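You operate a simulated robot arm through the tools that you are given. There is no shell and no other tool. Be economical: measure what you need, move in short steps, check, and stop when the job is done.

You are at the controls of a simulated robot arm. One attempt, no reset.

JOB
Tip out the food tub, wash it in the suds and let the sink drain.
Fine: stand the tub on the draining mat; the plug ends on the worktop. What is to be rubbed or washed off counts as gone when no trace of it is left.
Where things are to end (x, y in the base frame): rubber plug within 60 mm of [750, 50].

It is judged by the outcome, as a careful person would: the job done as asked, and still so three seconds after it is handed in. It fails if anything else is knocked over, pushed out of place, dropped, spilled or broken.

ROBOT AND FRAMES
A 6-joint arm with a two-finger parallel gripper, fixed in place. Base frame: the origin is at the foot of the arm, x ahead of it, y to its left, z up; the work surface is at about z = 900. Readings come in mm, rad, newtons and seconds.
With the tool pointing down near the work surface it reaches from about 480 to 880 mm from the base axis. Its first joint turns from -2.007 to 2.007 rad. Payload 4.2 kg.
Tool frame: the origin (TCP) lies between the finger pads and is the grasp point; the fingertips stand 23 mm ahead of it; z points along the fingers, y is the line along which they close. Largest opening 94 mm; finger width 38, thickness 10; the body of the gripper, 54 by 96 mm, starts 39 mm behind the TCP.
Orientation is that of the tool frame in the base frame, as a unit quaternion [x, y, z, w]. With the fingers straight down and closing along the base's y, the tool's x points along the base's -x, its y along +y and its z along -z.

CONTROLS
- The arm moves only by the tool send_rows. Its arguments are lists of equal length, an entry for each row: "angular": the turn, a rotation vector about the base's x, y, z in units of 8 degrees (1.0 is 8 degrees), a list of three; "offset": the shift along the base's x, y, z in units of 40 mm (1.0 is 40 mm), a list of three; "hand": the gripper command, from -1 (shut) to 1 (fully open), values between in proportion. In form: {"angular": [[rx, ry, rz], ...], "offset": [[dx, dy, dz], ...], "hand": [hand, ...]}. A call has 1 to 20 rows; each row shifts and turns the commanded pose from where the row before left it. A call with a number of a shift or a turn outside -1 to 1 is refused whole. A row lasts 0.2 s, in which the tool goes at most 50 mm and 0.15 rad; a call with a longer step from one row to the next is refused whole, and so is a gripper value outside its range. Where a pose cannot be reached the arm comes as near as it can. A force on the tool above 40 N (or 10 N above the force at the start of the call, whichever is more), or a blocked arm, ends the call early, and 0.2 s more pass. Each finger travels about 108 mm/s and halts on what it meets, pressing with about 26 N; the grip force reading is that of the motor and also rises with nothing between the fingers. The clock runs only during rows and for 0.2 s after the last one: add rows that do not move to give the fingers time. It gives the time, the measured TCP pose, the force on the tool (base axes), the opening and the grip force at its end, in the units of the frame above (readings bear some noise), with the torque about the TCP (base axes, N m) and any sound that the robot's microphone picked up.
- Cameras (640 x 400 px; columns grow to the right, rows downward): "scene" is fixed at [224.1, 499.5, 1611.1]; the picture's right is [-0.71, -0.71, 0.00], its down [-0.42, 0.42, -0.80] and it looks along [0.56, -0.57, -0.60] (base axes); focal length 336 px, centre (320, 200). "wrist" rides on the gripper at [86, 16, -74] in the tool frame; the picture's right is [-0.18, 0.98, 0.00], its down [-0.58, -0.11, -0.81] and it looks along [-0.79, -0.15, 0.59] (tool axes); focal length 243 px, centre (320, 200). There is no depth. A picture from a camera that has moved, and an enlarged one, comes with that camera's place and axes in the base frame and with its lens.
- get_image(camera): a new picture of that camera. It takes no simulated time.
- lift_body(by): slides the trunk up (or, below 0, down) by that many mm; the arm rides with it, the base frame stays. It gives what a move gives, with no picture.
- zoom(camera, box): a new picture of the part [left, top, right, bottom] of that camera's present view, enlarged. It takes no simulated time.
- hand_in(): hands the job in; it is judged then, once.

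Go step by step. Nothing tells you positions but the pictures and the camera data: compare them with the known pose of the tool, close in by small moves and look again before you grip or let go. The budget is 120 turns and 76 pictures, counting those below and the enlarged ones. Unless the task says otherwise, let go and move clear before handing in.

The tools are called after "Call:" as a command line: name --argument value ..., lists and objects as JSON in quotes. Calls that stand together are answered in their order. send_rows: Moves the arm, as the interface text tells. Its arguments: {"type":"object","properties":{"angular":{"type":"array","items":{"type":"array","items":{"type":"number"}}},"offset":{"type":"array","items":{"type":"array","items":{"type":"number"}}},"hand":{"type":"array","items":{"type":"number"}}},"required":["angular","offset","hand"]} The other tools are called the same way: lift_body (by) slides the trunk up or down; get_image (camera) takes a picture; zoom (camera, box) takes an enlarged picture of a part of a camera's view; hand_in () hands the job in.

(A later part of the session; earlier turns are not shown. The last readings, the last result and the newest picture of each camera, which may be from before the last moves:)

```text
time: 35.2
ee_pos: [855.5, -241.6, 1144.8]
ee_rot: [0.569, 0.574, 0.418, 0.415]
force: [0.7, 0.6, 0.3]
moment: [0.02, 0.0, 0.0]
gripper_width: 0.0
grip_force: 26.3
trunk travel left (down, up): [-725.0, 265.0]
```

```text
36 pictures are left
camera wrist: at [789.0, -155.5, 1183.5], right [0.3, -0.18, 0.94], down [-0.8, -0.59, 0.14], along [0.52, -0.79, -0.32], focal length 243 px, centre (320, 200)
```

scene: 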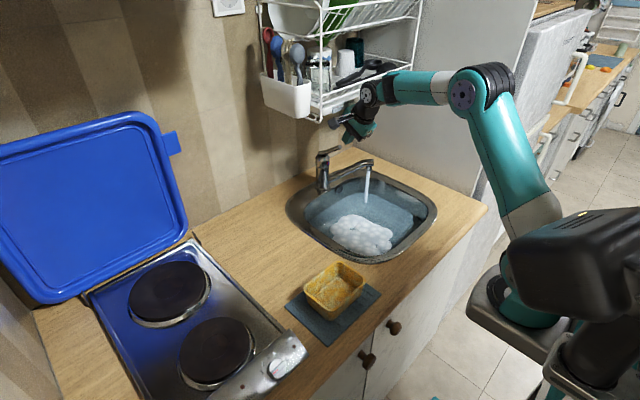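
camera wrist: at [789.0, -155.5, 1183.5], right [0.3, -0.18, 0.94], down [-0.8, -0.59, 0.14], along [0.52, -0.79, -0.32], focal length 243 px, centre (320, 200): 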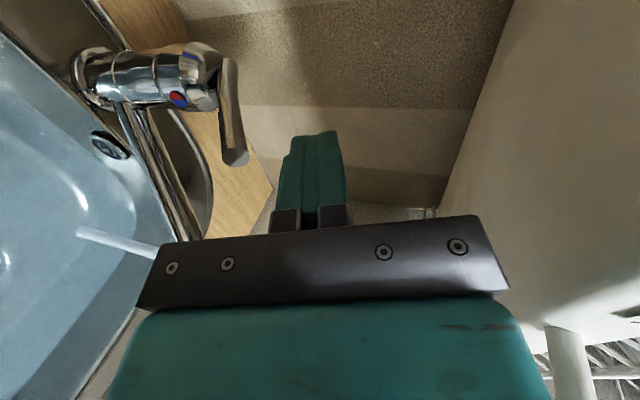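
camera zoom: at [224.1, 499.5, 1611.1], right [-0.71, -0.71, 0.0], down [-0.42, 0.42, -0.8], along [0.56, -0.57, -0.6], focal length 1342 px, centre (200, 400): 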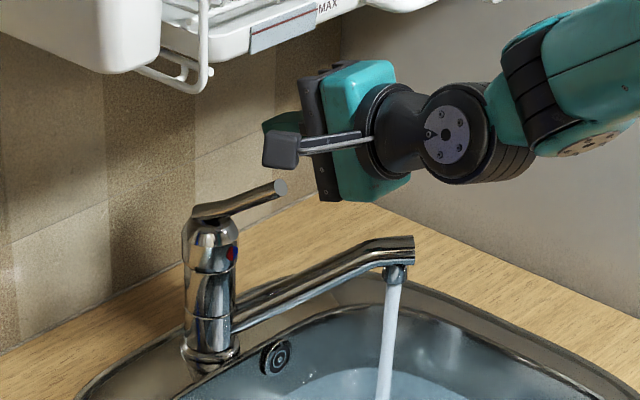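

The closed fingers are right above the lever. I'll press down in small steps.

Call:
send_rows --angular '[[0, 0, 0], [0, 0, 0], [0, 0, 0], [0, 0, 0], [0, 0, 0]]' --offset '[[0, 0, -0.5], [0, 0, -0.4], [0, 0, -0.3], [0, 0, -0.3], [0, 0, 0]]' --hand '[-1, -1, -1, -1, -1]'

Call:
zoom --camera "scene" --box '[290, 100, 410, 200]'

```text
time: 36.2
ee_pos: [852.7, -245.6, 1096.6]
ee_rot: [0.568, 0.57, 0.419, 0.421]
force: [-27.0, -3.4, 17.5]
moment: [0.04, 0.37, 0.04]
gripper_width: 0.2
grip_force: 26.5
trunk travel left (down, up): [-725.0, 265.0]
stopped in row 4: the force on the tool passed its limit at 47 N (the readings are from after the stop); the commanded pose is now the measured one
```

```text
4.00 times, centred on (350, 150) of scene
camera zoom: at [224.1, 499.5, 1611.1], right [-0.71, -0.71, 0.0], down [-0.42, 0.42, -0.8], along [0.56, -0.57, -0.6], focal length 1342 px, centre (200, 400)
```

zoom: 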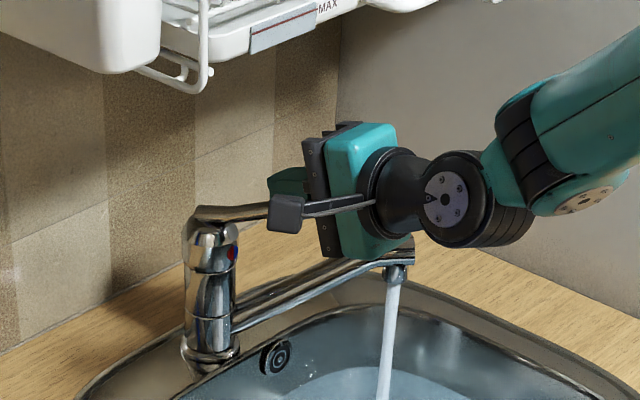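

The lever is partly down. I'll ease back slightly (its tip swings toward me) and press further.

Call:
send_rows --angular '[[0, 0, 0], [0, 0, 0], [0, 0, 0], [0, 0, 0]]' --offset '[[-0.15, 0, -0.1], [-0.1, 0, -0.2], [-0.1, 0, -0.2], [-0.05, 0, -0.2]]' --hand '[-1, -1, -1, -1]'

Call:
zoom --camera "scene" --box '[290, 100, 410, 200]'

```text
time: 37.2
ee_pos: [840.3, -242.5, 1071.1]
ee_rot: [0.564, 0.57, 0.422, 0.423]
force: [12.1, 1.3, 25.7]
moment: [0.13, -0.66, 0.01]
gripper_width: 0.0
grip_force: 25.7
trunk travel left (down, up): [-725.0, 265.0]
```

```text
4.00 times, centred on (350, 150) of scene
camera zoom: at [224.1, 499.5, 1611.1], right [-0.71, -0.71, 0.0], down [-0.42, 0.42, -0.8], along [0.56, -0.57, -0.6], focal length 1342 px, centre (200, 400)
```

zoom: 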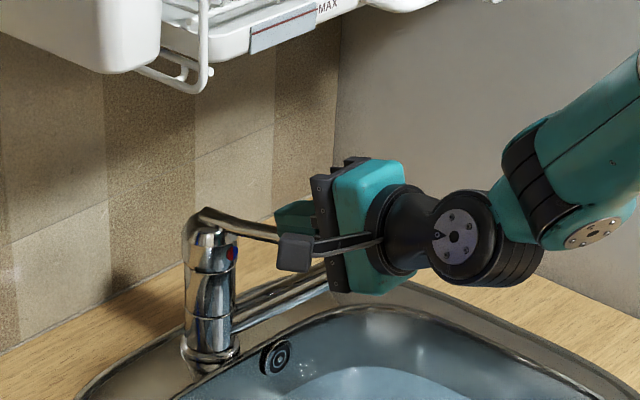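

The stream has stopped, so the tap is shut. I'll lift off straight up, then back away, and look at the tub and the sink.

Call:
send_rows --angular '[[0, 0, 0], [0, 0, 0], [0, 0, 0], [0, 0.5, 0], [0, 1, 0], [0, 1, 0], [0, 1, 0]]' --offset '[[-0.05, 0, 0.5], [-0.3, 0, 0.5], [-0.9, 0, 0.2], [-0.9, 0, 0], [-0.9, 0.2, 0], [-0.9, 0.3, 0], [-0.5, 0.5, 0]]' --hand '[-1, -1, -1, -1, -1, -1, -1]'

Call:
get_image --camera "scene"

Call:
get_image --camera "wrist"

```text
time: 38.8
ee_pos: [658.9, -203.0, 1112.0]
ee_rot: [0.653, 0.657, 0.267, 0.266]
force: [-0.2, -0.7, -0.6]
moment: [0.01, 0.0, -0.01]
gripper_width: 0.2
grip_force: 25.7
trunk travel left (down, up): [-725.0, 265.0]
```

```text
33 pictures are left
```

scene: 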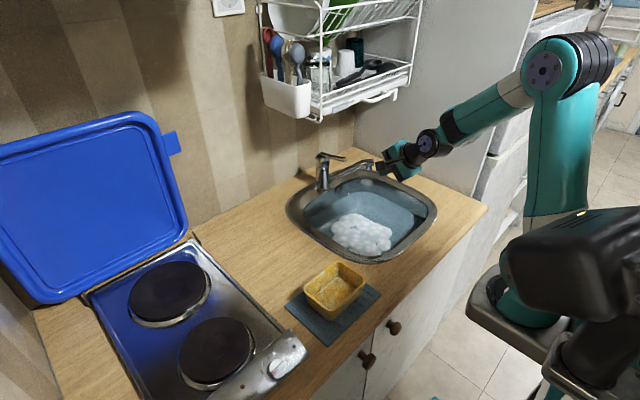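

```text
32 pictures are left
camera wrist: at [618.0, -117.3, 1176.5], right [0.7, -0.18, 0.69], down [-0.64, -0.58, 0.5], along [0.31, -0.79, -0.53], focal length 243 px, centre (320, 200)
```

wrist: 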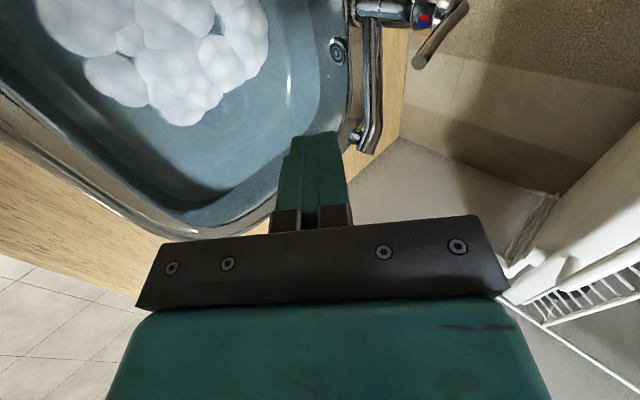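

The tap lever is back down, the rack untouched, and the tub is on the mat. I'll return above the tub with the 11° tilt and re-open the hand.

Call:
send_rows --angular '[[0, 0.867, 0], [0, 0.867, 0], [0, 0.867, 0], [0, 0.867, 0], [0, 0.867, 0], [0, 0.867, 0], [0, 0.867, 0], [0, 0.867, 0], [0, 0, 0], [0, 0, 0], [0, 0, 0], [0, 0, 0]]' --offset '[[-0.115, 0.916, 0], [-0.115, 0.916, 0], [-0.115, 0.916, 0], [-0.115, 0.916, 0], [-0.115, 0.916, 0], [-0.115, 0.916, 0], [-0.115, 0.916, 0], [-0.115, 0.916, 0], [0, 0, -0.9], [0, 0, -0.9], [0, 0, -0.8], [0, 0, -0.2]]' --hand '[-1, -1, -1, -1, -1, -0.5, 0, 0.2, 0.2, 0.2, 0.2, 0.2]'

Call:
get_image --camera "wrist"

```text
time: 41.4
ee_pos: [624.9, 91.5, 1001.0]
ee_rot: [0.703, 0.705, -0.067, -0.069]
force: [0.4, -0.2, 0.1]
moment: [0.02, 0.03, -0.01]
gripper_width: 56.5
grip_force: 0.1
trunk travel left (down, up): [-725.0, 265.0]
```

```text
31 pictures are left
camera wrist: at [654.2, 176.1, 1070.6], right [0.97, -0.18, -0.19], down [0.05, -0.58, 0.81], along [-0.26, -0.79, -0.56], focal length 243 px, centre (320, 200)
```

wrist: 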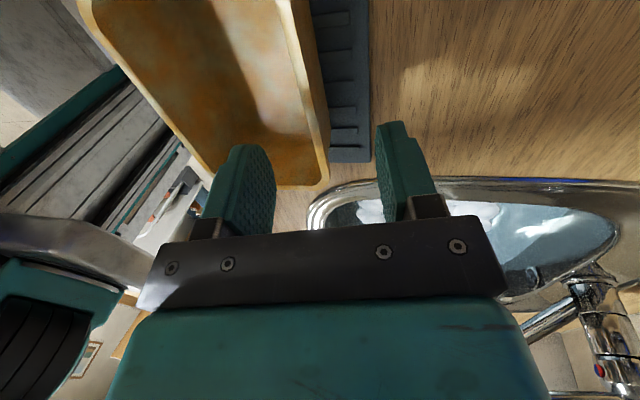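

The tub is empty with stains only, standing where it was. I'll descend along the wall again and grip it.

Call:
send_rows --angular '[[0, 0, 0], [0, 0, 0], [0, 0, 0], [0, 0, 0], [0, 0, 0], [0, 0, 0], [0, 0, 0], [0, 0, 0]]' --offset '[[-0.08, 0, -0.4], [-0.08, 0, -0.4], [-0.08, 0, -0.4], [-0.08, 0, -0.35], [0, 0, 0], [0, 0, 0], [0, 0, 0], [0, 0, 0]]' --hand '[0.2, 0.2, 0.2, 0.2, -0.3, -1, -1, -1]'

Call:
zoom --camera "scene" --box '[295, 230, 385, 330]'

```text
time: 43.2
ee_pos: [610.1, 89.5, 940.4]
ee_rot: [0.703, 0.705, -0.068, -0.069]
force: [0.4, 1.0, 0.4]
moment: [-0.04, -0.01, 0.0]
gripper_width: 2.5
grip_force: 25.6
trunk travel left (down, up): [-725.0, 265.0]
```

```text
4.00 times, centred on (340, 280) of scene
camera zoom: at [224.1, 499.5, 1611.1], right [-0.71, -0.71, 0.0], down [-0.42, 0.42, -0.8], along [0.56, -0.57, -0.6], focal length 1342 px, centre (240, -120)
```

zoom: 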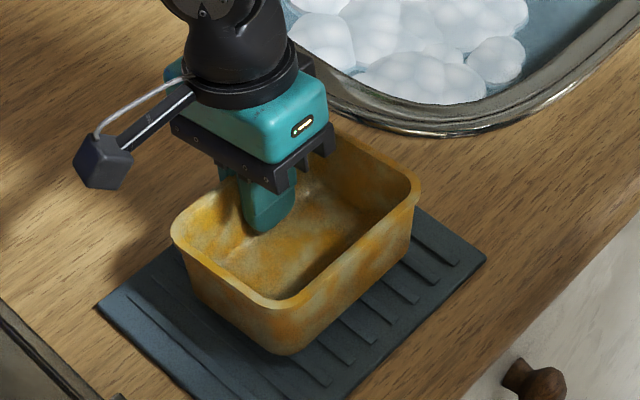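

Gripped again. I'll lift and carry it over the suds.

Call:
send_rows --angular '[[0, 0, 0], [0, 0, 0], [0, 0, 0], [0, 0, 0], [0, 0, 0], [0, 0, 0], [0, 0, 0], [0, 0, 0], [0, 0, 0], [0, 0, 0], [0, 0, 0], [0, 0, 0]]' --offset '[[0, 0, 0.4], [0, 0, 0.8], [0, 0, 0.8], [0, 0, 0.6], [0.38, -0.85, 0], [0.38, -0.9, 0], [0.38, -0.9, 0], [0.38, -0.9, 0], [0.38, -0.9, 0], [0.38, -0.9, 0], [0.38, -0.9, 0], [0.38, -0.8, 0]]' --hand '[-1, -1, -1, -1, -1, -1, -1, -1, -1, -1, -1, -1]'

Call:
send_rows --angular '[[0, 0, 0], [0, 0, 0], [0, 0, 0], [0, 0, 0]]' --offset '[[0, 0, -0.9], [0, 0, -0.9], [0, 0, -0.7], [0, 0, 0]]' --hand '[-1, -1, -1, -1]'

Call:
zoom --camera "scene" --box '[280, 140, 450, 280]'

```text
time: 45.8
ee_pos: [732.4, -197.3, 1045.5]
ee_rot: [0.702, 0.706, -0.067, -0.069]
force: [-0.8, 0.4, -0.8]
moment: [-0.01, -0.04, 0.01]
gripper_width: 2.7
grip_force: 26.0
trunk travel left (down, up): [-725.0, 265.0]
```

```text
time: 46.8
ee_pos: [733.8, -191.3, 942.3]
ee_rot: [0.703, 0.705, -0.067, -0.07]
force: [-0.5, -0.2, -0.8]
moment: [-0.01, -0.05, 0.01]
gripper_width: 2.7
grip_force: 26.4
trunk travel left (down, up): [-725.0, 265.0]
```

```text
2.86 times, centred on (365, 210) of scene
camera zoom: at [224.1, 499.5, 1611.1], right [-0.71, -0.71, 0.0], down [-0.42, 0.42, -0.8], along [0.56, -0.57, -0.6], focal length 959 px, centre (191, 171)
```

zoom: 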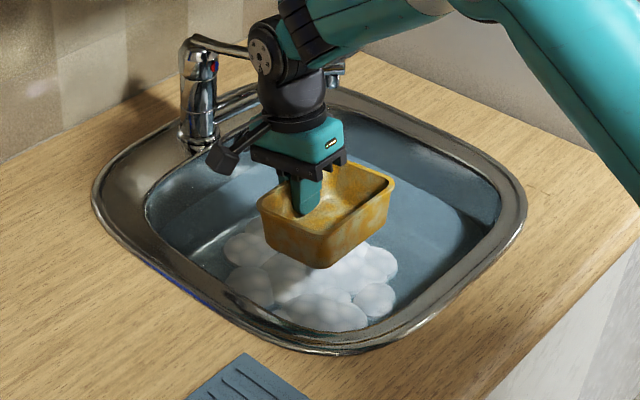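

The tub is over the suds. The wrist camera sits on the +y side, so I must keep it above the sink rim; first a shallow dip to z ≈ 872, watching the forces.

Call:
send_rows --angular '[[0, 0, 0], [0, 0, 0], [0, 0, 0], [0, 0, 0], [0, 0, 0]]' --offset '[[0, -0.1, -0.5], [0, -0.1, -0.5], [0, 0, -0.5], [0, 0, -0.25], [0, 0, 0]]' --hand '[-1, -1, -1, -1, -1]'

Call:
zoom --camera "scene" --box '[280, 140, 450, 280]'

Call:
get_image --camera "wrist"

```text
time: 48.0
ee_pos: [731.2, -199.4, 871.6]
ee_rot: [0.703, 0.704, -0.067, -0.07]
force: [0.5, 0.1, -1.3]
moment: [-0.02, -0.03, -0.02]
gripper_width: 2.4
grip_force: 26.0
trunk travel left (down, up): [-725.0, 265.0]
```

```text
2.86 times, centred on (365, 210) of scene
camera zoom: at [224.1, 499.5, 1611.1], right [-0.71, -0.71, 0.0], down [-0.42, 0.42, -0.8], along [0.56, -0.57, -0.6], focal length 959 px, centre (191, 171)
```

zoom: 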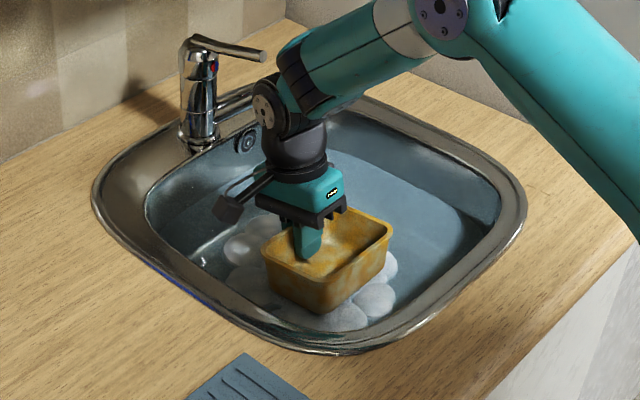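

```text
27 pictures are left
camera wrist: at [761.5, -113.7, 942.0], right [0.96, -0.18, -0.19], down [0.05, -0.58, 0.81], along [-0.26, -0.79, -0.56], focal length 243 px, centre (320, 200)
```

wrist: 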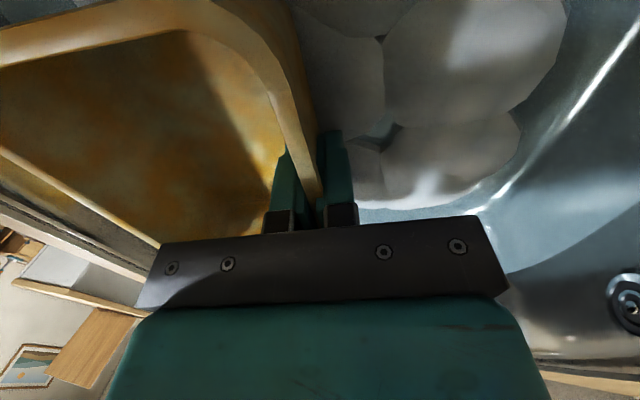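

There's room for the camera module inside the bowl (left inner edge near y −50). I'll dive deeper in steps, watching the force.

Call:
send_rows --angular '[[0, 0, 0], [0, 0, 0], [0, 0, 0], [0, 0, 0], [0, 0, 0]]' --offset '[[0, -0.05, -0.3], [0, 0, -0.3], [0, 0, -0.3], [0, 0, -0.25], [0, 0, 0]]' --hand '[-1, -1, -1, -1, -1]'

Call:
zoom --camera "scene" --box '[280, 140, 450, 280]'

```text
time: 49.2
ee_pos: [730.0, -202.9, 826.9]
ee_rot: [0.703, 0.705, -0.067, -0.069]
force: [0.0, -0.3, -1.1]
moment: [-0.03, -0.06, 0.0]
gripper_width: 2.5
grip_force: 26.6
trunk travel left (down, up): [-725.0, 265.0]
```

```text
2.86 times, centred on (365, 210) of scene
camera zoom: at [224.1, 499.5, 1611.1], right [-0.71, -0.71, 0.0], down [-0.42, 0.42, -0.8], along [0.56, -0.57, -0.6], focal length 959 px, centre (191, 171)
```

zoom: 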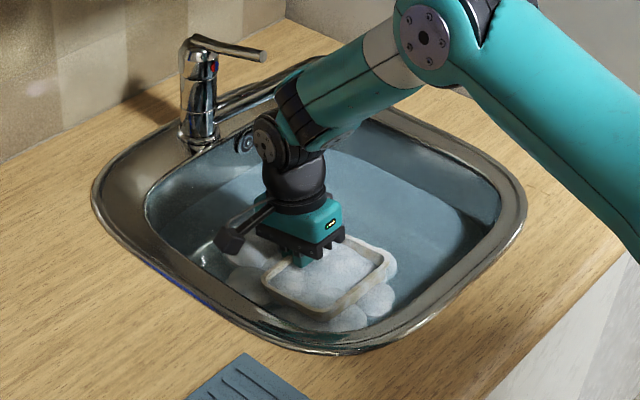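

The tub is now in the suds nearly to its rim. I'll go about 20 mm deeper and swish it back and forth.

Call:
send_rows --angular '[[0, 0, 0], [0, 0, 0], [0, 0, 0], [0, 0, 0], [0, 0, 0], [0, 0, 0], [0, 0, 0], [0, 0, 0], [0, 0, 0], [0, 0, 0], [0, 0, 0], [0, 0, 0], [0, 0, 0], [0, 0, 0], [0, 0, 0], [0, 0, 0]]' --offset '[[0, 0, -0.3], [0, 0, -0.25], [0.3, 0, 0], [0.3, 0, 0], [-0.3, 0.2, 0], [-0.5, 0.2, 0], [-0.2, -0.3, 0], [0.3, -0.4, 0], [0.4, 0.3, 0], [0, 0.4, 0.2], [-0.4, 0, 0], [-0.3, -0.4, -0.2], [0.4, -0.2, 0], [0.3, 0.2, 0], [-0.2, 0, 0], [0, 0, 0]]' --hand '[-1, -1, -1, -1, -1, -1, -1, -1, -1, -1, -1, -1, -1, -1, -1, -1]'

Call:
zoom --camera "scene" --box '[280, 140, 450, 280]'

```text
time: 52.6
ee_pos: [735.2, -200.4, 804.6]
ee_rot: [0.703, 0.705, -0.068, -0.07]
force: [-0.5, 0.2, -0.6]
moment: [0.0, -0.06, -0.04]
gripper_width: 2.6
grip_force: 26.3
trunk travel left (down, up): [-725.0, 265.0]
```

```text
2.86 times, centred on (365, 210) of scene
camera zoom: at [224.1, 499.5, 1611.1], right [-0.71, -0.71, 0.0], down [-0.42, 0.42, -0.8], along [0.56, -0.57, -0.6], focal length 959 px, centre (191, 171)
```

zoom: 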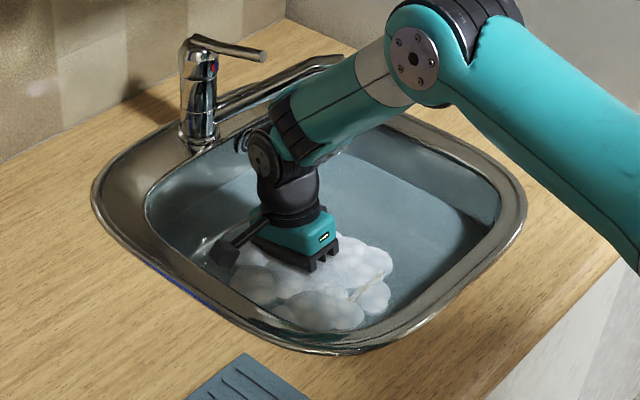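

The tub is fully under the foam. I'll raise it out slowly and inspect it.

Call:
send_rows --angular '[[0, 0, 0], [0, 0, 0], [0, 0, 0], [0, 0, 0], [0, 0, 0], [0, 0, 0], [0, 0, 0], [0, 0, 0], [0, 0, 0]]' --offset '[[0, 0, 0.3], [0, 0, 0.5], [0, 0, 0.6], [0, 0, 0.7], [0, 0, 0.7], [0, 0, 0.7], [0, 0, 0.7], [0, 0, 0.7], [0, 0, 0]]' --hand '[-1, -1, -1, -1, -1, -1, -1, -1, -1]'

Call:
zoom --camera "scene" --box '[310, 130, 420, 240]'

Call:
get_image --camera "wrist"

```text
time: 54.6
ee_pos: [736.4, -202.4, 1004.9]
ee_rot: [0.703, 0.705, -0.067, -0.07]
force: [0.5, 0.0, -0.4]
moment: [-0.02, -0.03, -0.01]
gripper_width: 2.4
grip_force: 25.8
trunk travel left (down, up): [-725.0, 265.0]
```

```text
3.64 times, centred on (365, 185) of scene
camera zoom: at [224.1, 499.5, 1611.1], right [-0.71, -0.71, 0.0], down [-0.42, 0.42, -0.8], along [0.56, -0.57, -0.6], focal length 1220 px, centre (156, 254)
```

zoom: 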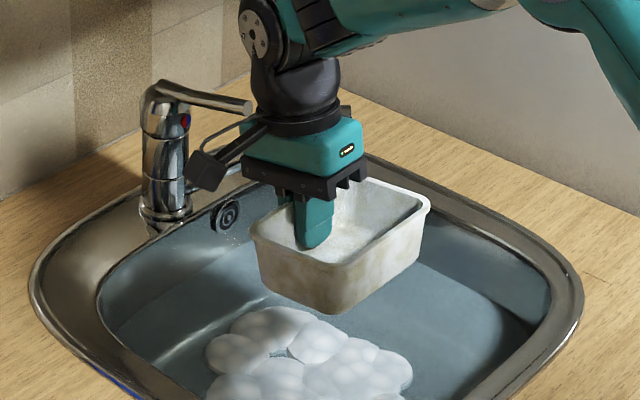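

```text
23 pictures are left
camera wrist: at [766.0, -116.4, 1073.4], right [0.96, -0.18, -0.19], down [0.05, -0.58, 0.81], along [-0.26, -0.79, -0.56], focal length 243 px, centre (320, 200)
```

wrist: 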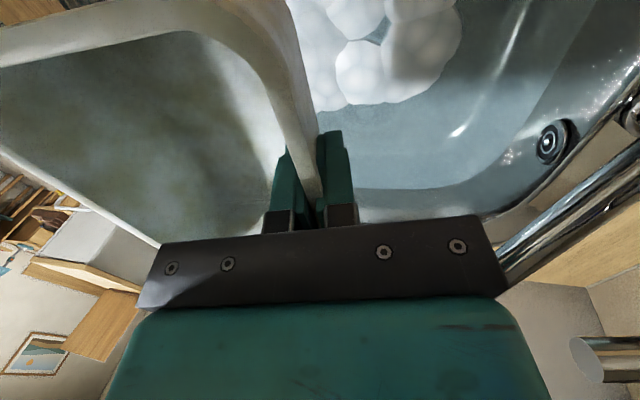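

The orange is gone but faint stains remain, so it needs a second, longer wash. I'll go down and swish again.

Call:
send_rows --angular '[[0, 0, 0], [0, 0, 0], [0, 0, 0], [0, 0, 0], [0, 0, 0], [0, 0, 0]]' --offset '[[0, 0.05, -0.9], [0, 0, -0.9], [0, 0, -0.9], [0, 0, -0.9], [0, 0, -0.8], [0, 0, -0.5]]' --hand '[-1, -1, -1, -1, -1, -1]'

Call:
send_rows --angular '[[0, 0, 0], [0, 0, 0], [0, 0, 0], [0, 0, 0], [0, 0, 0], [0, 0, 0], [0, 0, 0], [0, 0, 0], [0, 0, 0], [0, 0, 0], [0, 0, 0], [0, 0, 0], [0, 0, 0], [0, 0, 0], [0, 0, 0], [0, 0, 0], [0, 0, 0], [0, 0, 0], [0, 0, 0], [0, 0, 0]]' --offset '[[0.5, 0, 0], [0, 0.5, 0], [-0.5, 0, 0], [-0.5, 0, 0], [0, -0.5, 0], [0, -0.5, 0], [0.5, 0, 0], [0.5, 0, 0], [0, 0.5, 0], [0, 0.5, 0], [-0.5, 0, 0], [-0.5, 0, 0], [0, -0.5, 0], [0, -0.5, 0], [0.5, 0.5, 0.5], [0, 0, -0.5], [0.5, 0, 0], [-0.5, 0.3, 0], [-0.3, -0.3, 0], [0.3, 0, 0]]' --hand '[-1, -1, -1, -1, -1, -1, -1, -1, -1, -1, -1, -1, -1, -1, -1, -1, -1, -1, -1, -1]'

Call:
send_rows --angular '[[0, 0, 0], [0, 0, 0], [0, 0, 0], [0, 0, 0], [0, 0, 0], [0, 0, 0], [0, 0, 0], [0, 0, 0], [0, 0, 0], [0, 0, 0], [0, 0, 0], [0, 0, 0], [0, 0, 0], [0, 0, 0], [0, 0, 0], [0, 0, 0], [0, 0, 0], [0, 0, 0], [0, 0, 0]]' --offset '[[0.5, 0, 0], [0, 0.5, 0], [-0.5, 0, 0], [-0.5, 0, 0], [0, -0.5, 0], [0, -0.5, 0], [0.5, 0, 0], [0.5, 0, 0], [0, 0.5, 0], [-0.5, 0, 0], [0, 0, 0.3], [0, 0, 0.5], [0, 0, 0.6], [0, 0, 0.7], [0, 0, 0.7], [0, 0, 0.7], [0, 0, 0.7], [0, 0, 0.7], [0, 0, 0]]' --hand '[-1, -1, -1, -1, -1, -1, -1, -1, -1, -1, -1, -1, -1, -1, -1, -1, -1, -1, -1]'

Call:
zoom --camera "scene" --box '[310, 130, 420, 240]'

Call:
get_image --camera "wrist"

```text
time: 56.0
ee_pos: [735.5, -198.0, 808.8]
ee_rot: [0.702, 0.705, -0.067, -0.07]
force: [-0.6, 1.1, 0.0]
moment: [0.03, -0.03, 0.02]
gripper_width: 2.7
grip_force: 26.4
trunk travel left (down, up): [-725.0, 265.0]
```

```text
time: 60.2
ee_pos: [734.5, -200.1, 805.3]
ee_rot: [0.702, 0.705, -0.067, -0.069]
force: [0.1, -0.5, -0.2]
moment: [0.01, -0.06, -0.01]
gripper_width: 2.5
grip_force: 26.0
trunk travel left (down, up): [-725.0, 265.0]
```

```text
time: 64.2
ee_pos: [736.7, -199.8, 998.7]
ee_rot: [0.703, 0.705, -0.067, -0.07]
force: [-0.3, -0.6, -0.9]
moment: [-0.01, -0.03, 0.03]
gripper_width: 2.6
grip_force: 26.3
trunk travel left (down, up): [-725.0, 265.0]
```

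```text
3.64 times, centred on (365, 185) of scene
camera zoom: at [224.1, 499.5, 1611.1], right [-0.71, -0.71, 0.0], down [-0.42, 0.42, -0.8], along [0.56, -0.57, -0.6], focal length 1220 px, centre (156, 254)
```

zoom: 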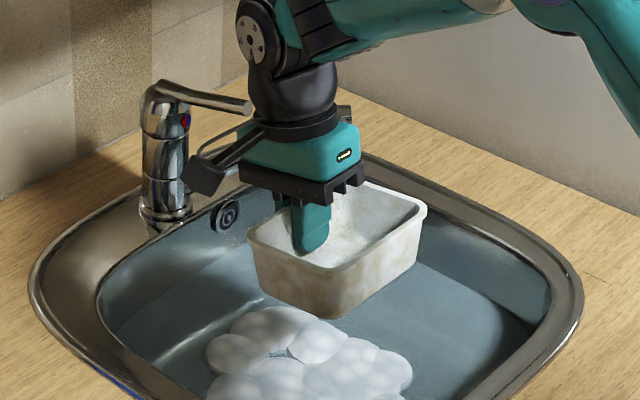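

```text
21 pictures are left
camera wrist: at [767.1, -114.9, 1068.9], right [0.97, -0.18, -0.19], down [0.05, -0.58, 0.81], along [-0.26, -0.79, -0.56], focal length 243 px, centre (320, 200)
```

wrist: 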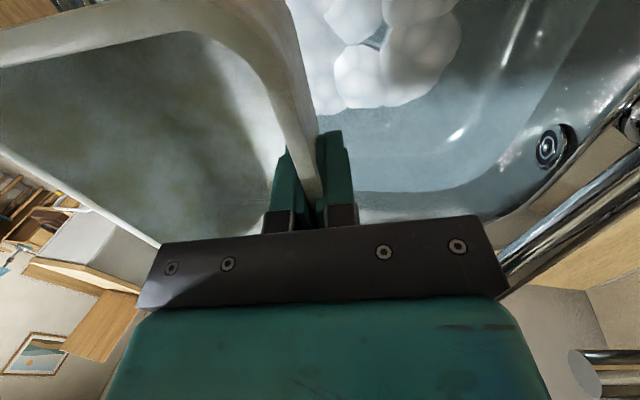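

It looks the same after a much longer wash. I'll zoom to judge whether what's left is stain or just the tub's own surface.

Call:
zoom --camera "scene" --box '[350, 175, 390, 220]'

Call:
zoom --camera "wrist" --box '[0, 20, 300, 240]'

```text
8.89 times, centred on (370, 198) of scene
camera zoom: at [224.1, 499.5, 1611.1], right [-0.71, -0.71, 0.0], down [-0.42, 0.42, -0.8], along [0.56, -0.57, -0.6], focal length 2983 px, centre (-124, 222)
```

zoom: 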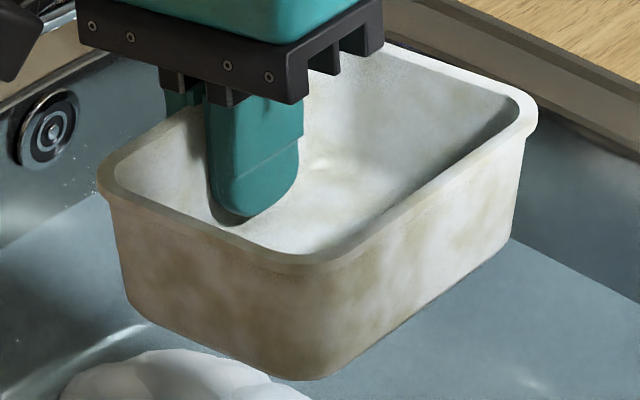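

```text
1.82 times, centred on (150, 130) of wrist
camera zoom: at [767.1, -114.9, 1068.9], right [0.97, -0.18, -0.19], down [0.05, -0.58, 0.81], along [-0.26, -0.79, -0.56], focal length 441 px, centre (629, 327)
```

zoom: 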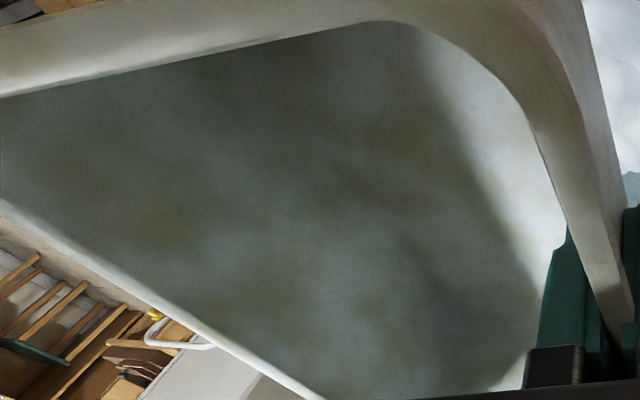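

Faint mottling remains; it may be residue or the worn surface. I'll do one more vigorous wash with up-and-down dunks and compare.

Call:
send_rows --angular '[[0, 0, 0], [0, 0, 0], [0, 0, 0], [0, 0, 0], [0, 0, 0], [0, 0, 0], [0, 0, 0], [0, 0, 0], [0, 0, 0], [0, 0, 0], [0, 0, 0], [0, 0, 0], [0, 0, 0], [0, 0, 0], [0, 0, 0], [0, 0, 0], [0, 0, 0], [0, 0, 0], [0, 0, 0], [0, 0, 0]]' --offset '[[0, 0, -0.9], [0, 0, -0.9], [0, 0, -0.9], [0, 0, -0.9], [0, 0, -0.8], [0, 0, -0.5], [0, 0, 0.9], [0, 0, -0.9], [0, 0, 0.9], [0, 0, -0.9], [0.5, 0, 0.8], [0, 0, -0.8], [-0.5, 0.5, 0.8], [0, 0, -0.8], [-0.5, -0.5, 0.8], [0, 0, -0.8], [0.5, 0, 0.8], [0, 0, -0.8], [0, 0, 0.8], [0, 0, -0.8]]' --hand '[-1, -1, -1, -1, -1, -1, -1, -1, -1, -1, -1, -1, -1, -1, -1, -1, -1, -1, -1, -1]'

Call:
send_rows --angular '[[0, 0, 0], [0, -0.8, 0], [0, -0.8, 0], [0, -0.8, 0], [0, 0, 0], [0, 0, 0], [0, 0, 0], [0, 0, 0], [0, 0.8, 0], [0, 0.8, 0], [0, 0.8, 0], [0, 0, 0], [0, 0, 0.0], [0, 0, 0], [0, 0, 0], [0, 0, 0], [0, 0, 0], [0, 0, 0], [0, 0, 0], [0, 0, 0]]' --offset '[[0, 0, 0.1], [0, 0, 0.2], [0, 0, 0.2], [0, 0, 0.2], [0, 0.5, 0], [0, -0.5, 0], [0, -0.5, 0], [0, 0.5, 0], [0, 0, -0.2], [0, 0, -0.2], [0, 0, -0.2], [0.5, 0, 0], [-0.5, 0, 0.3], [0, 0, 0.7], [0, 0, 0.7], [0, 0, 0.7], [0, 0, 0.7], [0, 0, 0.7], [0, 0, 0.7], [0, 0, 0]]' --hand '[-1, -1, -1, -1, -1, -1, -1, -1, -1, -1, -1, -1, -1, -1, -1, -1, -1, -1, -1, -1]'

Call:
zoom --camera "scene" --box '[350, 175, 390, 220]'

```text
time: 68.4
ee_pos: [734.8, -200.8, 807.1]
ee_rot: [0.702, 0.706, -0.067, -0.069]
force: [-0.4, 0.2, -0.4]
moment: [0.0, -0.01, -0.01]
gripper_width: 2.5
grip_force: 26.3
trunk travel left (down, up): [-725.0, 265.0]
```

```text
time: 72.6
ee_pos: [737.0, -200.8, 992.3]
ee_rot: [0.703, 0.705, -0.067, -0.07]
force: [0.5, -0.2, -0.4]
moment: [0.01, -0.07, 0.0]
gripper_width: 2.7
grip_force: 25.7
trunk travel left (down, up): [-725.0, 265.0]
```

```text
8.89 times, centred on (370, 198) of scene
camera zoom: at [224.1, 499.5, 1611.1], right [-0.71, -0.71, 0.0], down [-0.42, 0.42, -0.8], along [0.56, -0.57, -0.6], focal length 2983 px, centre (-124, 222)
```

zoom: 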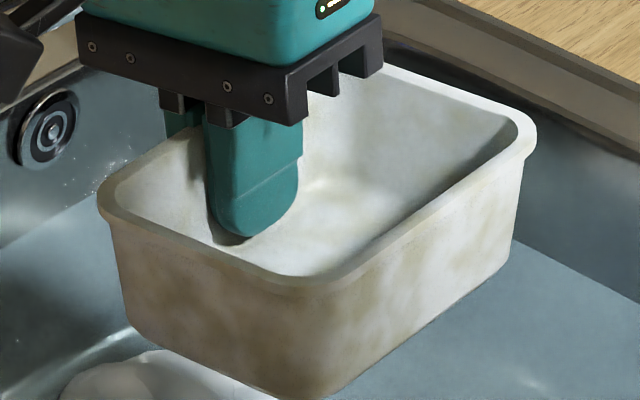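

No change at all after that, so the mottling is the tub's own worn surface and the food residue is gone. The tub is empty of water (no weight), so I'll carry it back to the mat.

Call:
send_rows --angular '[[0, 0, 0], [0, 0, 0], [0, 0, 0], [0, 0, 0], [0, 0, 0], [0, 0, 0], [0, 0, 0], [0, 0, 0], [0, 0, 0], [0, 0, 0], [0, 0, 0], [0, 0, 0], [0, 0, 0], [0, 0, 0], [0, 0, 0], [0, 0, 0]]' --offset '[[0, 0, 0.7], [0, 0, 0.7], [-0.39, 0.9, 0], [-0.39, 0.91, 0], [-0.39, 0.91, 0], [-0.39, 0.91, 0], [-0.39, 0.92, 0], [-0.39, 0.92, 0], [-0.39, 0.92, 0], [-0.39, 0.91, 0], [0, 0, -0.8], [0, 0, -0.9], [0, 0, -0.6], [0, 0, -0.25], [0, 0, -0.1], [0, 0, 0]]' --hand '[-1, -1, -1, -1, -1, -1, -1, -1, -1, -1, -1, -1, -1, -1, -1, -1]'

Call:
zoom --camera "scene" --box '[280, 220, 400, 350]'

```text
time: 76.0
ee_pos: [612.7, 92.6, 939.6]
ee_rot: [0.703, 0.705, -0.067, -0.07]
force: [0.4, 0.7, -0.1]
moment: [-0.03, -0.04, 0.02]
gripper_width: 2.6
grip_force: 26.1
trunk travel left (down, up): [-725.0, 265.0]
```

```text
3.08 times, centred on (340, 285) of scene
camera zoom: at [224.1, 499.5, 1611.1], right [-0.71, -0.71, 0.0], down [-0.42, 0.42, -0.8], along [0.56, -0.57, -0.6], focal length 1033 px, centre (258, -62)
```

zoom: 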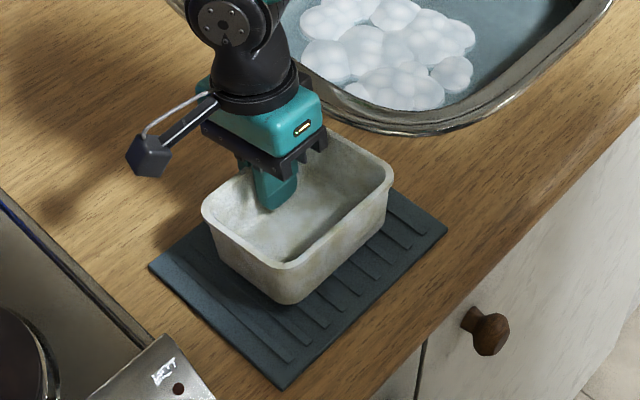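

The tub stands on the mat. I'll release, rise along the wall, and go over the sink to look for the plug.

Call:
send_rows --angular '[[0, 0, 0], [0, 0, 0], [0, 0, 0], [0, 0, 0], [0, 0, 0], [0, 0, 0], [0, 0, 0], [0, 0, 0]]' --offset '[[0, 0, -0.03], [0, 0, 0], [0, 0, 0], [0.08, 0, 0.4], [0.18, 0, 0.9], [0.18, 0, 0.9], [0.1, 0, 0.9], [0, 0, 0.9]]' --hand '[-0.9, -0.4, -0.2, -0.1, -0.1, -0.1, -0.1, -0.1]'

Call:
send_rows --angular '[[0, -0.7, 0], [0, -0.7, 0], [0, 0, 0], [0, 0, 0], [0, 0, 0], [0, 0, 0], [0, 0, 0]]' --offset '[[0.2, -0.9, 0.3], [0.2, -0.9, 0.3], [0.2, -0.9, 0.3], [0.2, -0.9, 0.2], [0.2, -0.9, 0], [0.2, -0.9, 0], [0, -0.6, 0]]' --hand '[0, 0.5, 0.5, 0.5, 0.5, 0.5, 0.5]'

Call:
get_image --camera "wrist"

```text
time: 77.8
ee_pos: [633.0, 90.6, 1097.1]
ee_rot: [0.703, 0.705, -0.067, -0.07]
force: [1.0, 0.0, -0.6]
moment: [0.0, 0.02, 0.0]
gripper_width: 42.2
grip_force: 0.2
trunk travel left (down, up): [-725.0, 265.0]
```

```text
time: 79.4
ee_pos: [679.9, -148.0, 1141.6]
ee_rot: [0.705, 0.709, 0.002, 0.0]
force: [-0.5, -0.3, 0.6]
moment: [-0.05, 0.04, 0.0]
gripper_width: 70.3
grip_force: 0.1
trunk travel left (down, up): [-725.0, 265.0]
```

```text
16 pictures are left
camera wrist: at [696.3, -63.2, 1216.1], right [0.98, -0.18, 0.0], down [-0.11, -0.58, 0.8], along [-0.14, -0.79, -0.59], focal length 243 px, centre (320, 200)
```

wrist: 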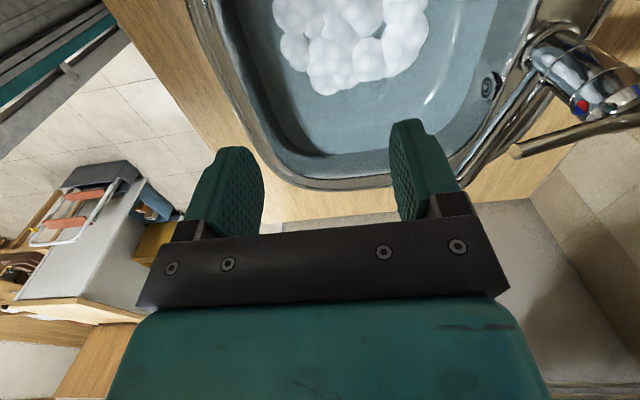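

The suds lie near (708, -209), right over the bowl's centre where the plug should be. I'll zoom on them for any sign of the plug.

Call:
zoom --camera "wrist" --box '[240, 0, 460, 130]'

```text
2.91 times, centred on (350, 65) of wrist
camera zoom: at [696.3, -63.2, 1216.1], right [0.98, -0.18, 0.0], down [-0.11, -0.58, 0.8], along [-0.14, -0.79, -0.59], focal length 706 px, centre (233, 593)
```

zoom: 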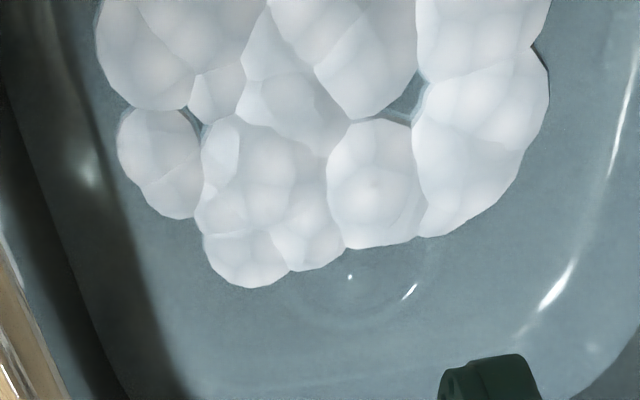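

There's a faint ring — the drain — just beyond the suds, around (735, -317). I'll move nearer to look at it from above.

Call:
send_rows --angular '[[0, 0, 0], [0, 0, 0], [0, 0, 0]]' --offset '[[0.3, -0.7, -0.7], [0.3, -0.7, -0.8], [0.2, -0.6, -0.7]]' --hand '[0.5, 0.5, 0.5]'

Call:
zoom --camera "wrist" --box '[220, 0, 440, 140]'

Call:
zoom --camera "scene" --box '[320, 180, 430, 260]'

```text
time: 80.2
ee_pos: [714.1, -230.2, 1051.1]
ee_rot: [0.706, 0.708, 0.003, 0.0]
force: [-1.5, 0.1, 0.5]
moment: [-0.04, -0.05, 0.0]
gripper_width: 70.6
grip_force: 0.0
trunk travel left (down, up): [-725.0, 265.0]
```

```text
2.86 times, centred on (330, 70) of wrist
camera zoom: at [729.8, -144.1, 1126.2], right [0.98, -0.18, 0.0], down [-0.11, -0.58, 0.8], along [-0.14, -0.79, -0.59], focal length 693 px, centre (291, 571)
```

zoom: 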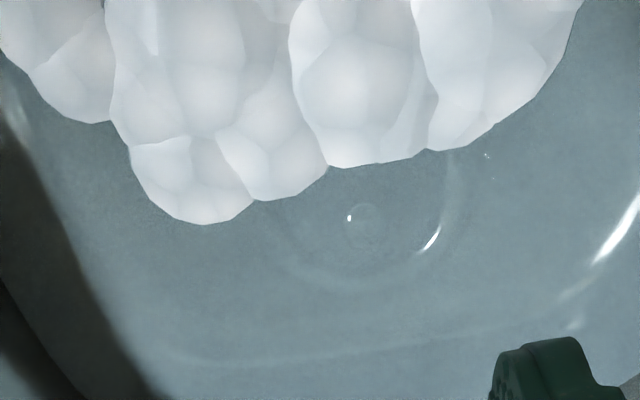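

```text
5.00 times, centred on (375, 220) of scene
camera zoom: at [224.1, 499.5, 1611.1], right [-0.71, -0.71, 0.0], down [-0.42, 0.42, -0.8], along [0.56, -0.57, -0.6], focal length 1678 px, centre (45, 100)
```

zoom: 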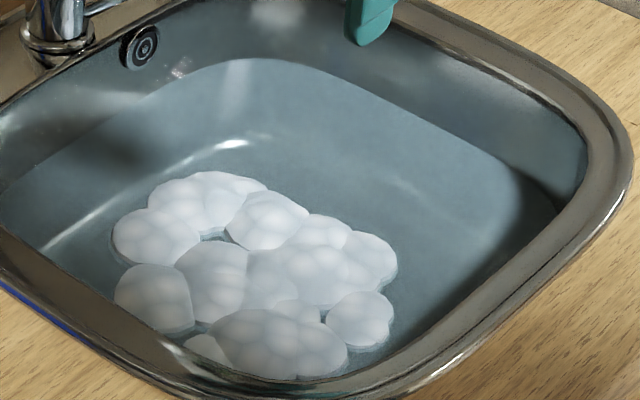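

I can now see the ring with a small central knob — that's the plug. I'll get closer with the camera to triangulate its place.

Call:
send_rows --angular '[[0, 0, 0], [0, 0, 0], [0, 0, 0], [0, 0, 0]]' --offset '[[0, -0.4, -0.7], [0, -0.4, -0.8], [0, -0.4, -0.8], [0, -0.3, -0.7]]' --hand '[0, -0.2, -0.2, -0.2]'

Call:
get_image --camera "wrist"

```text
time: 81.2
ee_pos: [714.7, -286.9, 933.4]
ee_rot: [0.706, 0.708, 0.002, -0.001]
force: [-0.1, 0.4, 0.3]
moment: [-0.02, -0.02, 0.01]
gripper_width: 37.6
grip_force: 0.0
trunk travel left (down, up): [-725.0, 265.0]
```

```text
12 pictures are left
camera wrist: at [730.9, -201.6, 1007.5], right [0.98, -0.18, 0.0], down [-0.11, -0.58, 0.8], along [-0.14, -0.79, -0.59], focal length 243 px, centre (320, 200)
```

wrist: 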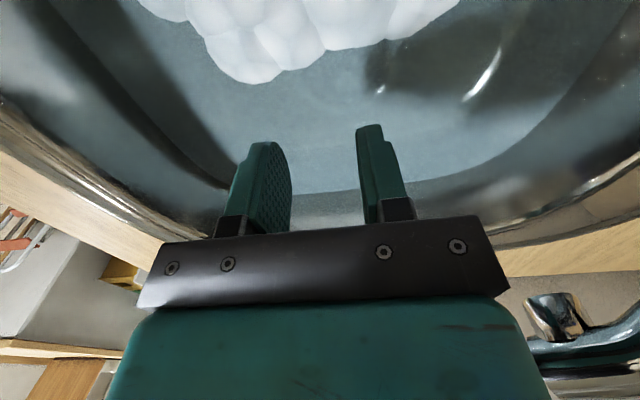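

I'll zoom here to pin the knob.

Call:
zoom --camera "wrist" --box '[330, 20, 530, 150]'

```text
3.08 times, centred on (430, 85) of wrist
camera zoom: at [730.9, -201.6, 1007.5], right [0.98, -0.18, 0.0], down [-0.11, -0.58, 0.8], along [-0.14, -0.79, -0.59], focal length 746 px, centre (-18, 554)
```

zoom: 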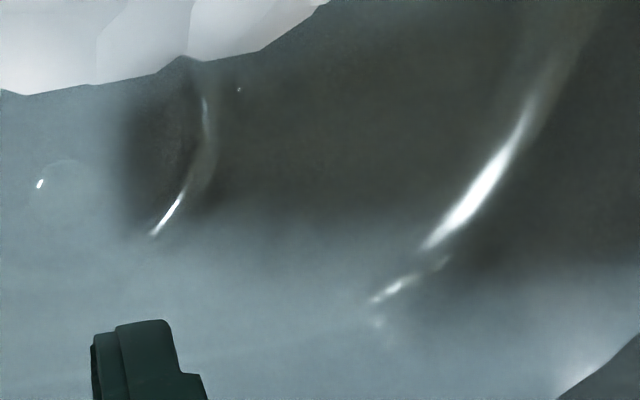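

I place the knob at about (737, -338, ~752). I'll tilt the hand 8° to keep the wrist away from the spout, open to about 45 mm, move above it and descend partway, then check.

Call:
send_rows --angular '[[0, -1, 0], [0, 0, 0], [0, 0, 0], [0, 0, 0], [0, 0, 0]]' --offset '[[0.25, -0.6, 0], [0.25, -0.65, -0.3], [0, 0, -0.8], [0, 0, -0.8], [0, 0, -0.6]]' --hand '[0, 0, 0, 0, 0]'

Call:
get_image --camera "wrist"

```text
time: 82.4
ee_pos: [732.6, -337.0, 834.0]
ee_rot: [0.704, 0.706, 0.052, 0.049]
force: [0.8, -0.2, 0.5]
moment: [0.0, -0.05, 0.0]
gripper_width: 47.1
grip_force: 0.0
trunk travel left (down, up): [-725.0, 265.0]
```

```text
10 pictures are left
camera wrist: at [737.8, -252.2, 909.9], right [0.97, -0.18, 0.14], down [-0.22, -0.58, 0.78], along [-0.06, -0.79, -0.61], focal length 243 px, centre (320, 200)
```

wrist: 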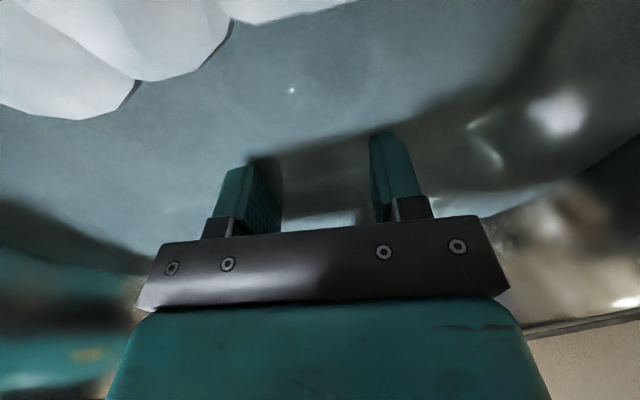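

I'll zoom on this view to centre the fingers on the knob exactly.

Call:
zoom --camera "wrist" --box '[200, 40, 400, 170]'

```text
3.08 times, centred on (300, 105) of wrist
camera zoom: at [737.8, -252.2, 909.9], right [0.97, -0.18, 0.14], down [-0.22, -0.58, 0.78], along [-0.06, -0.79, -0.61], focal length 746 px, centre (382, 492)
```

zoom: 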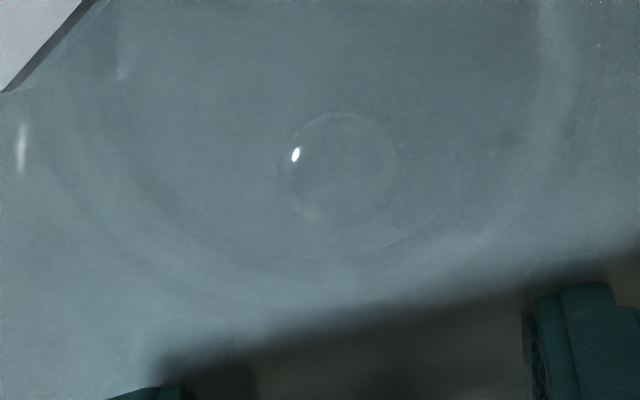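

The knob is about 22 mm wide near (735, -328). I'll shift +8 mm in y and go down in small steps until the tips are beside it.

Call:
send_rows --angular '[[0, 0, 0], [0, 0, 0], [0, 0, 0], [0, 0, 0], [0, 0, 0]]' --offset '[[0, 0.2, -0.3], [0, 0, -0.3], [0, 0, -0.3], [0, 0, -0.2], [0, 0, 0]]' --hand '[0, 0, 0, 0, 0]'

Call:
get_image --camera "wrist"

```text
time: 83.6
ee_pos: [732.5, -332.1, 790.2]
ee_rot: [0.704, 0.707, 0.051, 0.049]
force: [0.2, 0.6, -0.4]
moment: [0.02, 0.02, -0.01]
gripper_width: 47.3
grip_force: 0.0
trunk travel left (down, up): [-725.0, 265.0]
```

```text
8 pictures are left
camera wrist: at [738.6, -245.6, 865.4], right [0.97, -0.18, 0.14], down [-0.22, -0.58, 0.78], along [-0.06, -0.79, -0.61], focal length 243 px, centre (320, 200)
```

wrist: 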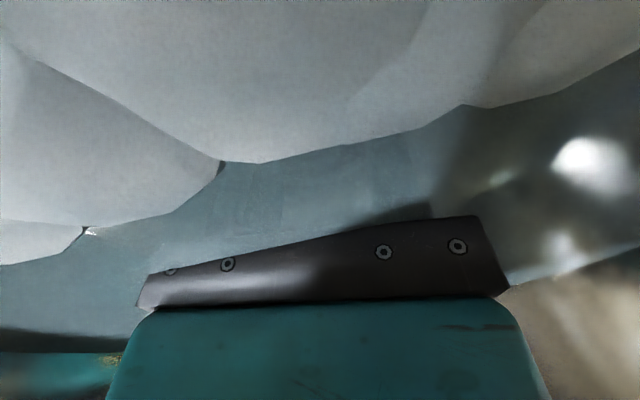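

The fingers are now under the murky water, so I'll go on by feel: small steps down, watching the force.

Call:
send_rows --angular '[[0, 0, 0], [0, 0, 0], [0, 0, 0], [0, 0, 0]]' --offset '[[0.05, 0.08, -0.15], [0, 0, -0.15], [0, 0, -0.1], [0, 0, 0]]' --hand '[0, 0, 0, 0]'

```text
time: 84.6
ee_pos: [735.5, -327.9, 777.2]
ee_rot: [0.704, 0.707, 0.053, 0.05]
force: [-1.1, 2.3, 17.8]
moment: [0.04, 0.64, -0.07]
gripper_width: 46.5
grip_force: 0.1
trunk travel left (down, up): [-725.0, 265.0]
```

The near finger touches the floor at about z 751. I'll rise 3 mm and close to feel for the knob.

Call:
send_rows --angular '[[0, 0, 0], [0, 0, 0], [0, 0, 0], [0, 0, 0]]' --offset '[[0, 0, 0.1], [0, 0, 0], [0, 0, 0], [0, 0, 0]]' --hand '[0, -0.5, -1, -1]'

```text
time: 85.6
ee_pos: [733.9, -327.5, 778.4]
ee_rot: [0.704, 0.706, 0.052, 0.049]
force: [-0.2, 0.6, -0.6]
moment: [0.0, -0.01, 0.0]
gripper_width: 22.6
grip_force: 26.0
trunk travel left (down, up): [-725.0, 265.0]
```

I've gripped something 22.6 mm wide — the knob. I'll pull up gently.

Call:
send_rows --angular '[[0, 0, 0], [0, 0, 0], [0, 0, 0], [0, 0, 0], [0, 0, 0], [0, 0, 0]]' --offset '[[0, 0, 0.1], [0, 0, 0.15], [0, 0, 0.2], [0, 0, 0.3], [0, 0, 0.4], [0, 0, 0]]' --hand '[-1, -1, -1, -1, -1, -1]'

```text
time: 87.0
ee_pos: [736.1, -326.4, 825.3]
ee_rot: [0.704, 0.707, 0.051, 0.048]
force: [0.3, 0.7, -0.3]
moment: [-0.03, 0.01, 0.0]
gripper_width: 22.6
grip_force: 26.0
trunk travel left (down, up): [-725.0, 265.0]
```

It's still held. I'll lift it out of the water and look.

Call:
send_rows --angular '[[0, 0, 0], [0, 0, 0], [0, 0, 0], [0, 0, 0], [0, 0, 0], [0, 0, 0]]' --offset '[[0, 0, 0.6], [0, 0, 0.8], [0, 0, 0.8], [0, 0, 0.8], [0, 0.3, 0.8], [0, 0.3, 0.8]]' --hand '[-1, -1, -1, -1, -1, -1]'

Call:
get_image --camera "wrist"

Call:
zoom --camera "scene" --box '[290, 120, 450, 280]'

```text
time: 88.4
ee_pos: [731.1, -303.6, 1004.9]
ee_rot: [0.704, 0.707, 0.051, 0.049]
force: [0.6, -0.2, -1.1]
moment: [-0.01, -0.01, -0.03]
gripper_width: 22.5
grip_force: 26.0
trunk travel left (down, up): [-725.0, 265.0]
```

```text
7 pictures are left
camera wrist: at [737.3, -217.9, 1082.0], right [0.97, -0.18, 0.14], down [-0.22, -0.58, 0.78], along [-0.06, -0.79, -0.61], focal length 243 px, centre (320, 200)
```

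wrist: 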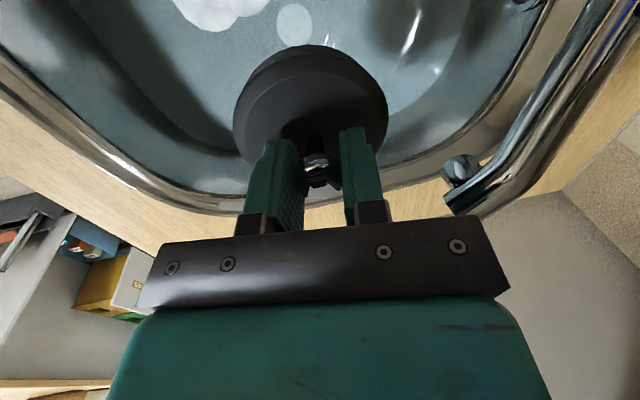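

```text
2.50 times, centred on (370, 200) of scene
camera zoom: at [224.1, 499.5, 1611.1], right [-0.71, -0.71, 0.0], down [-0.42, 0.42, -0.8], along [0.56, -0.57, -0.6], focal length 839 px, centre (195, 200)
```

zoom: 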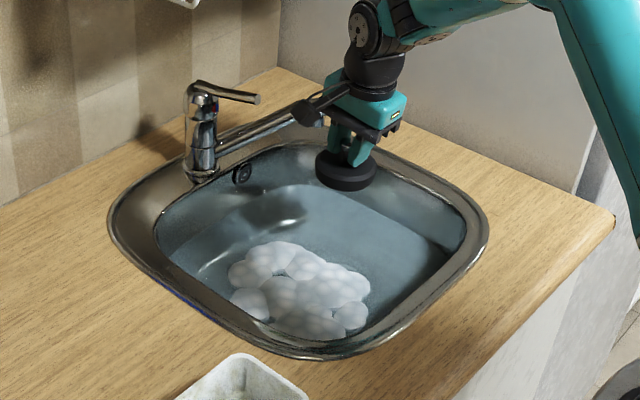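

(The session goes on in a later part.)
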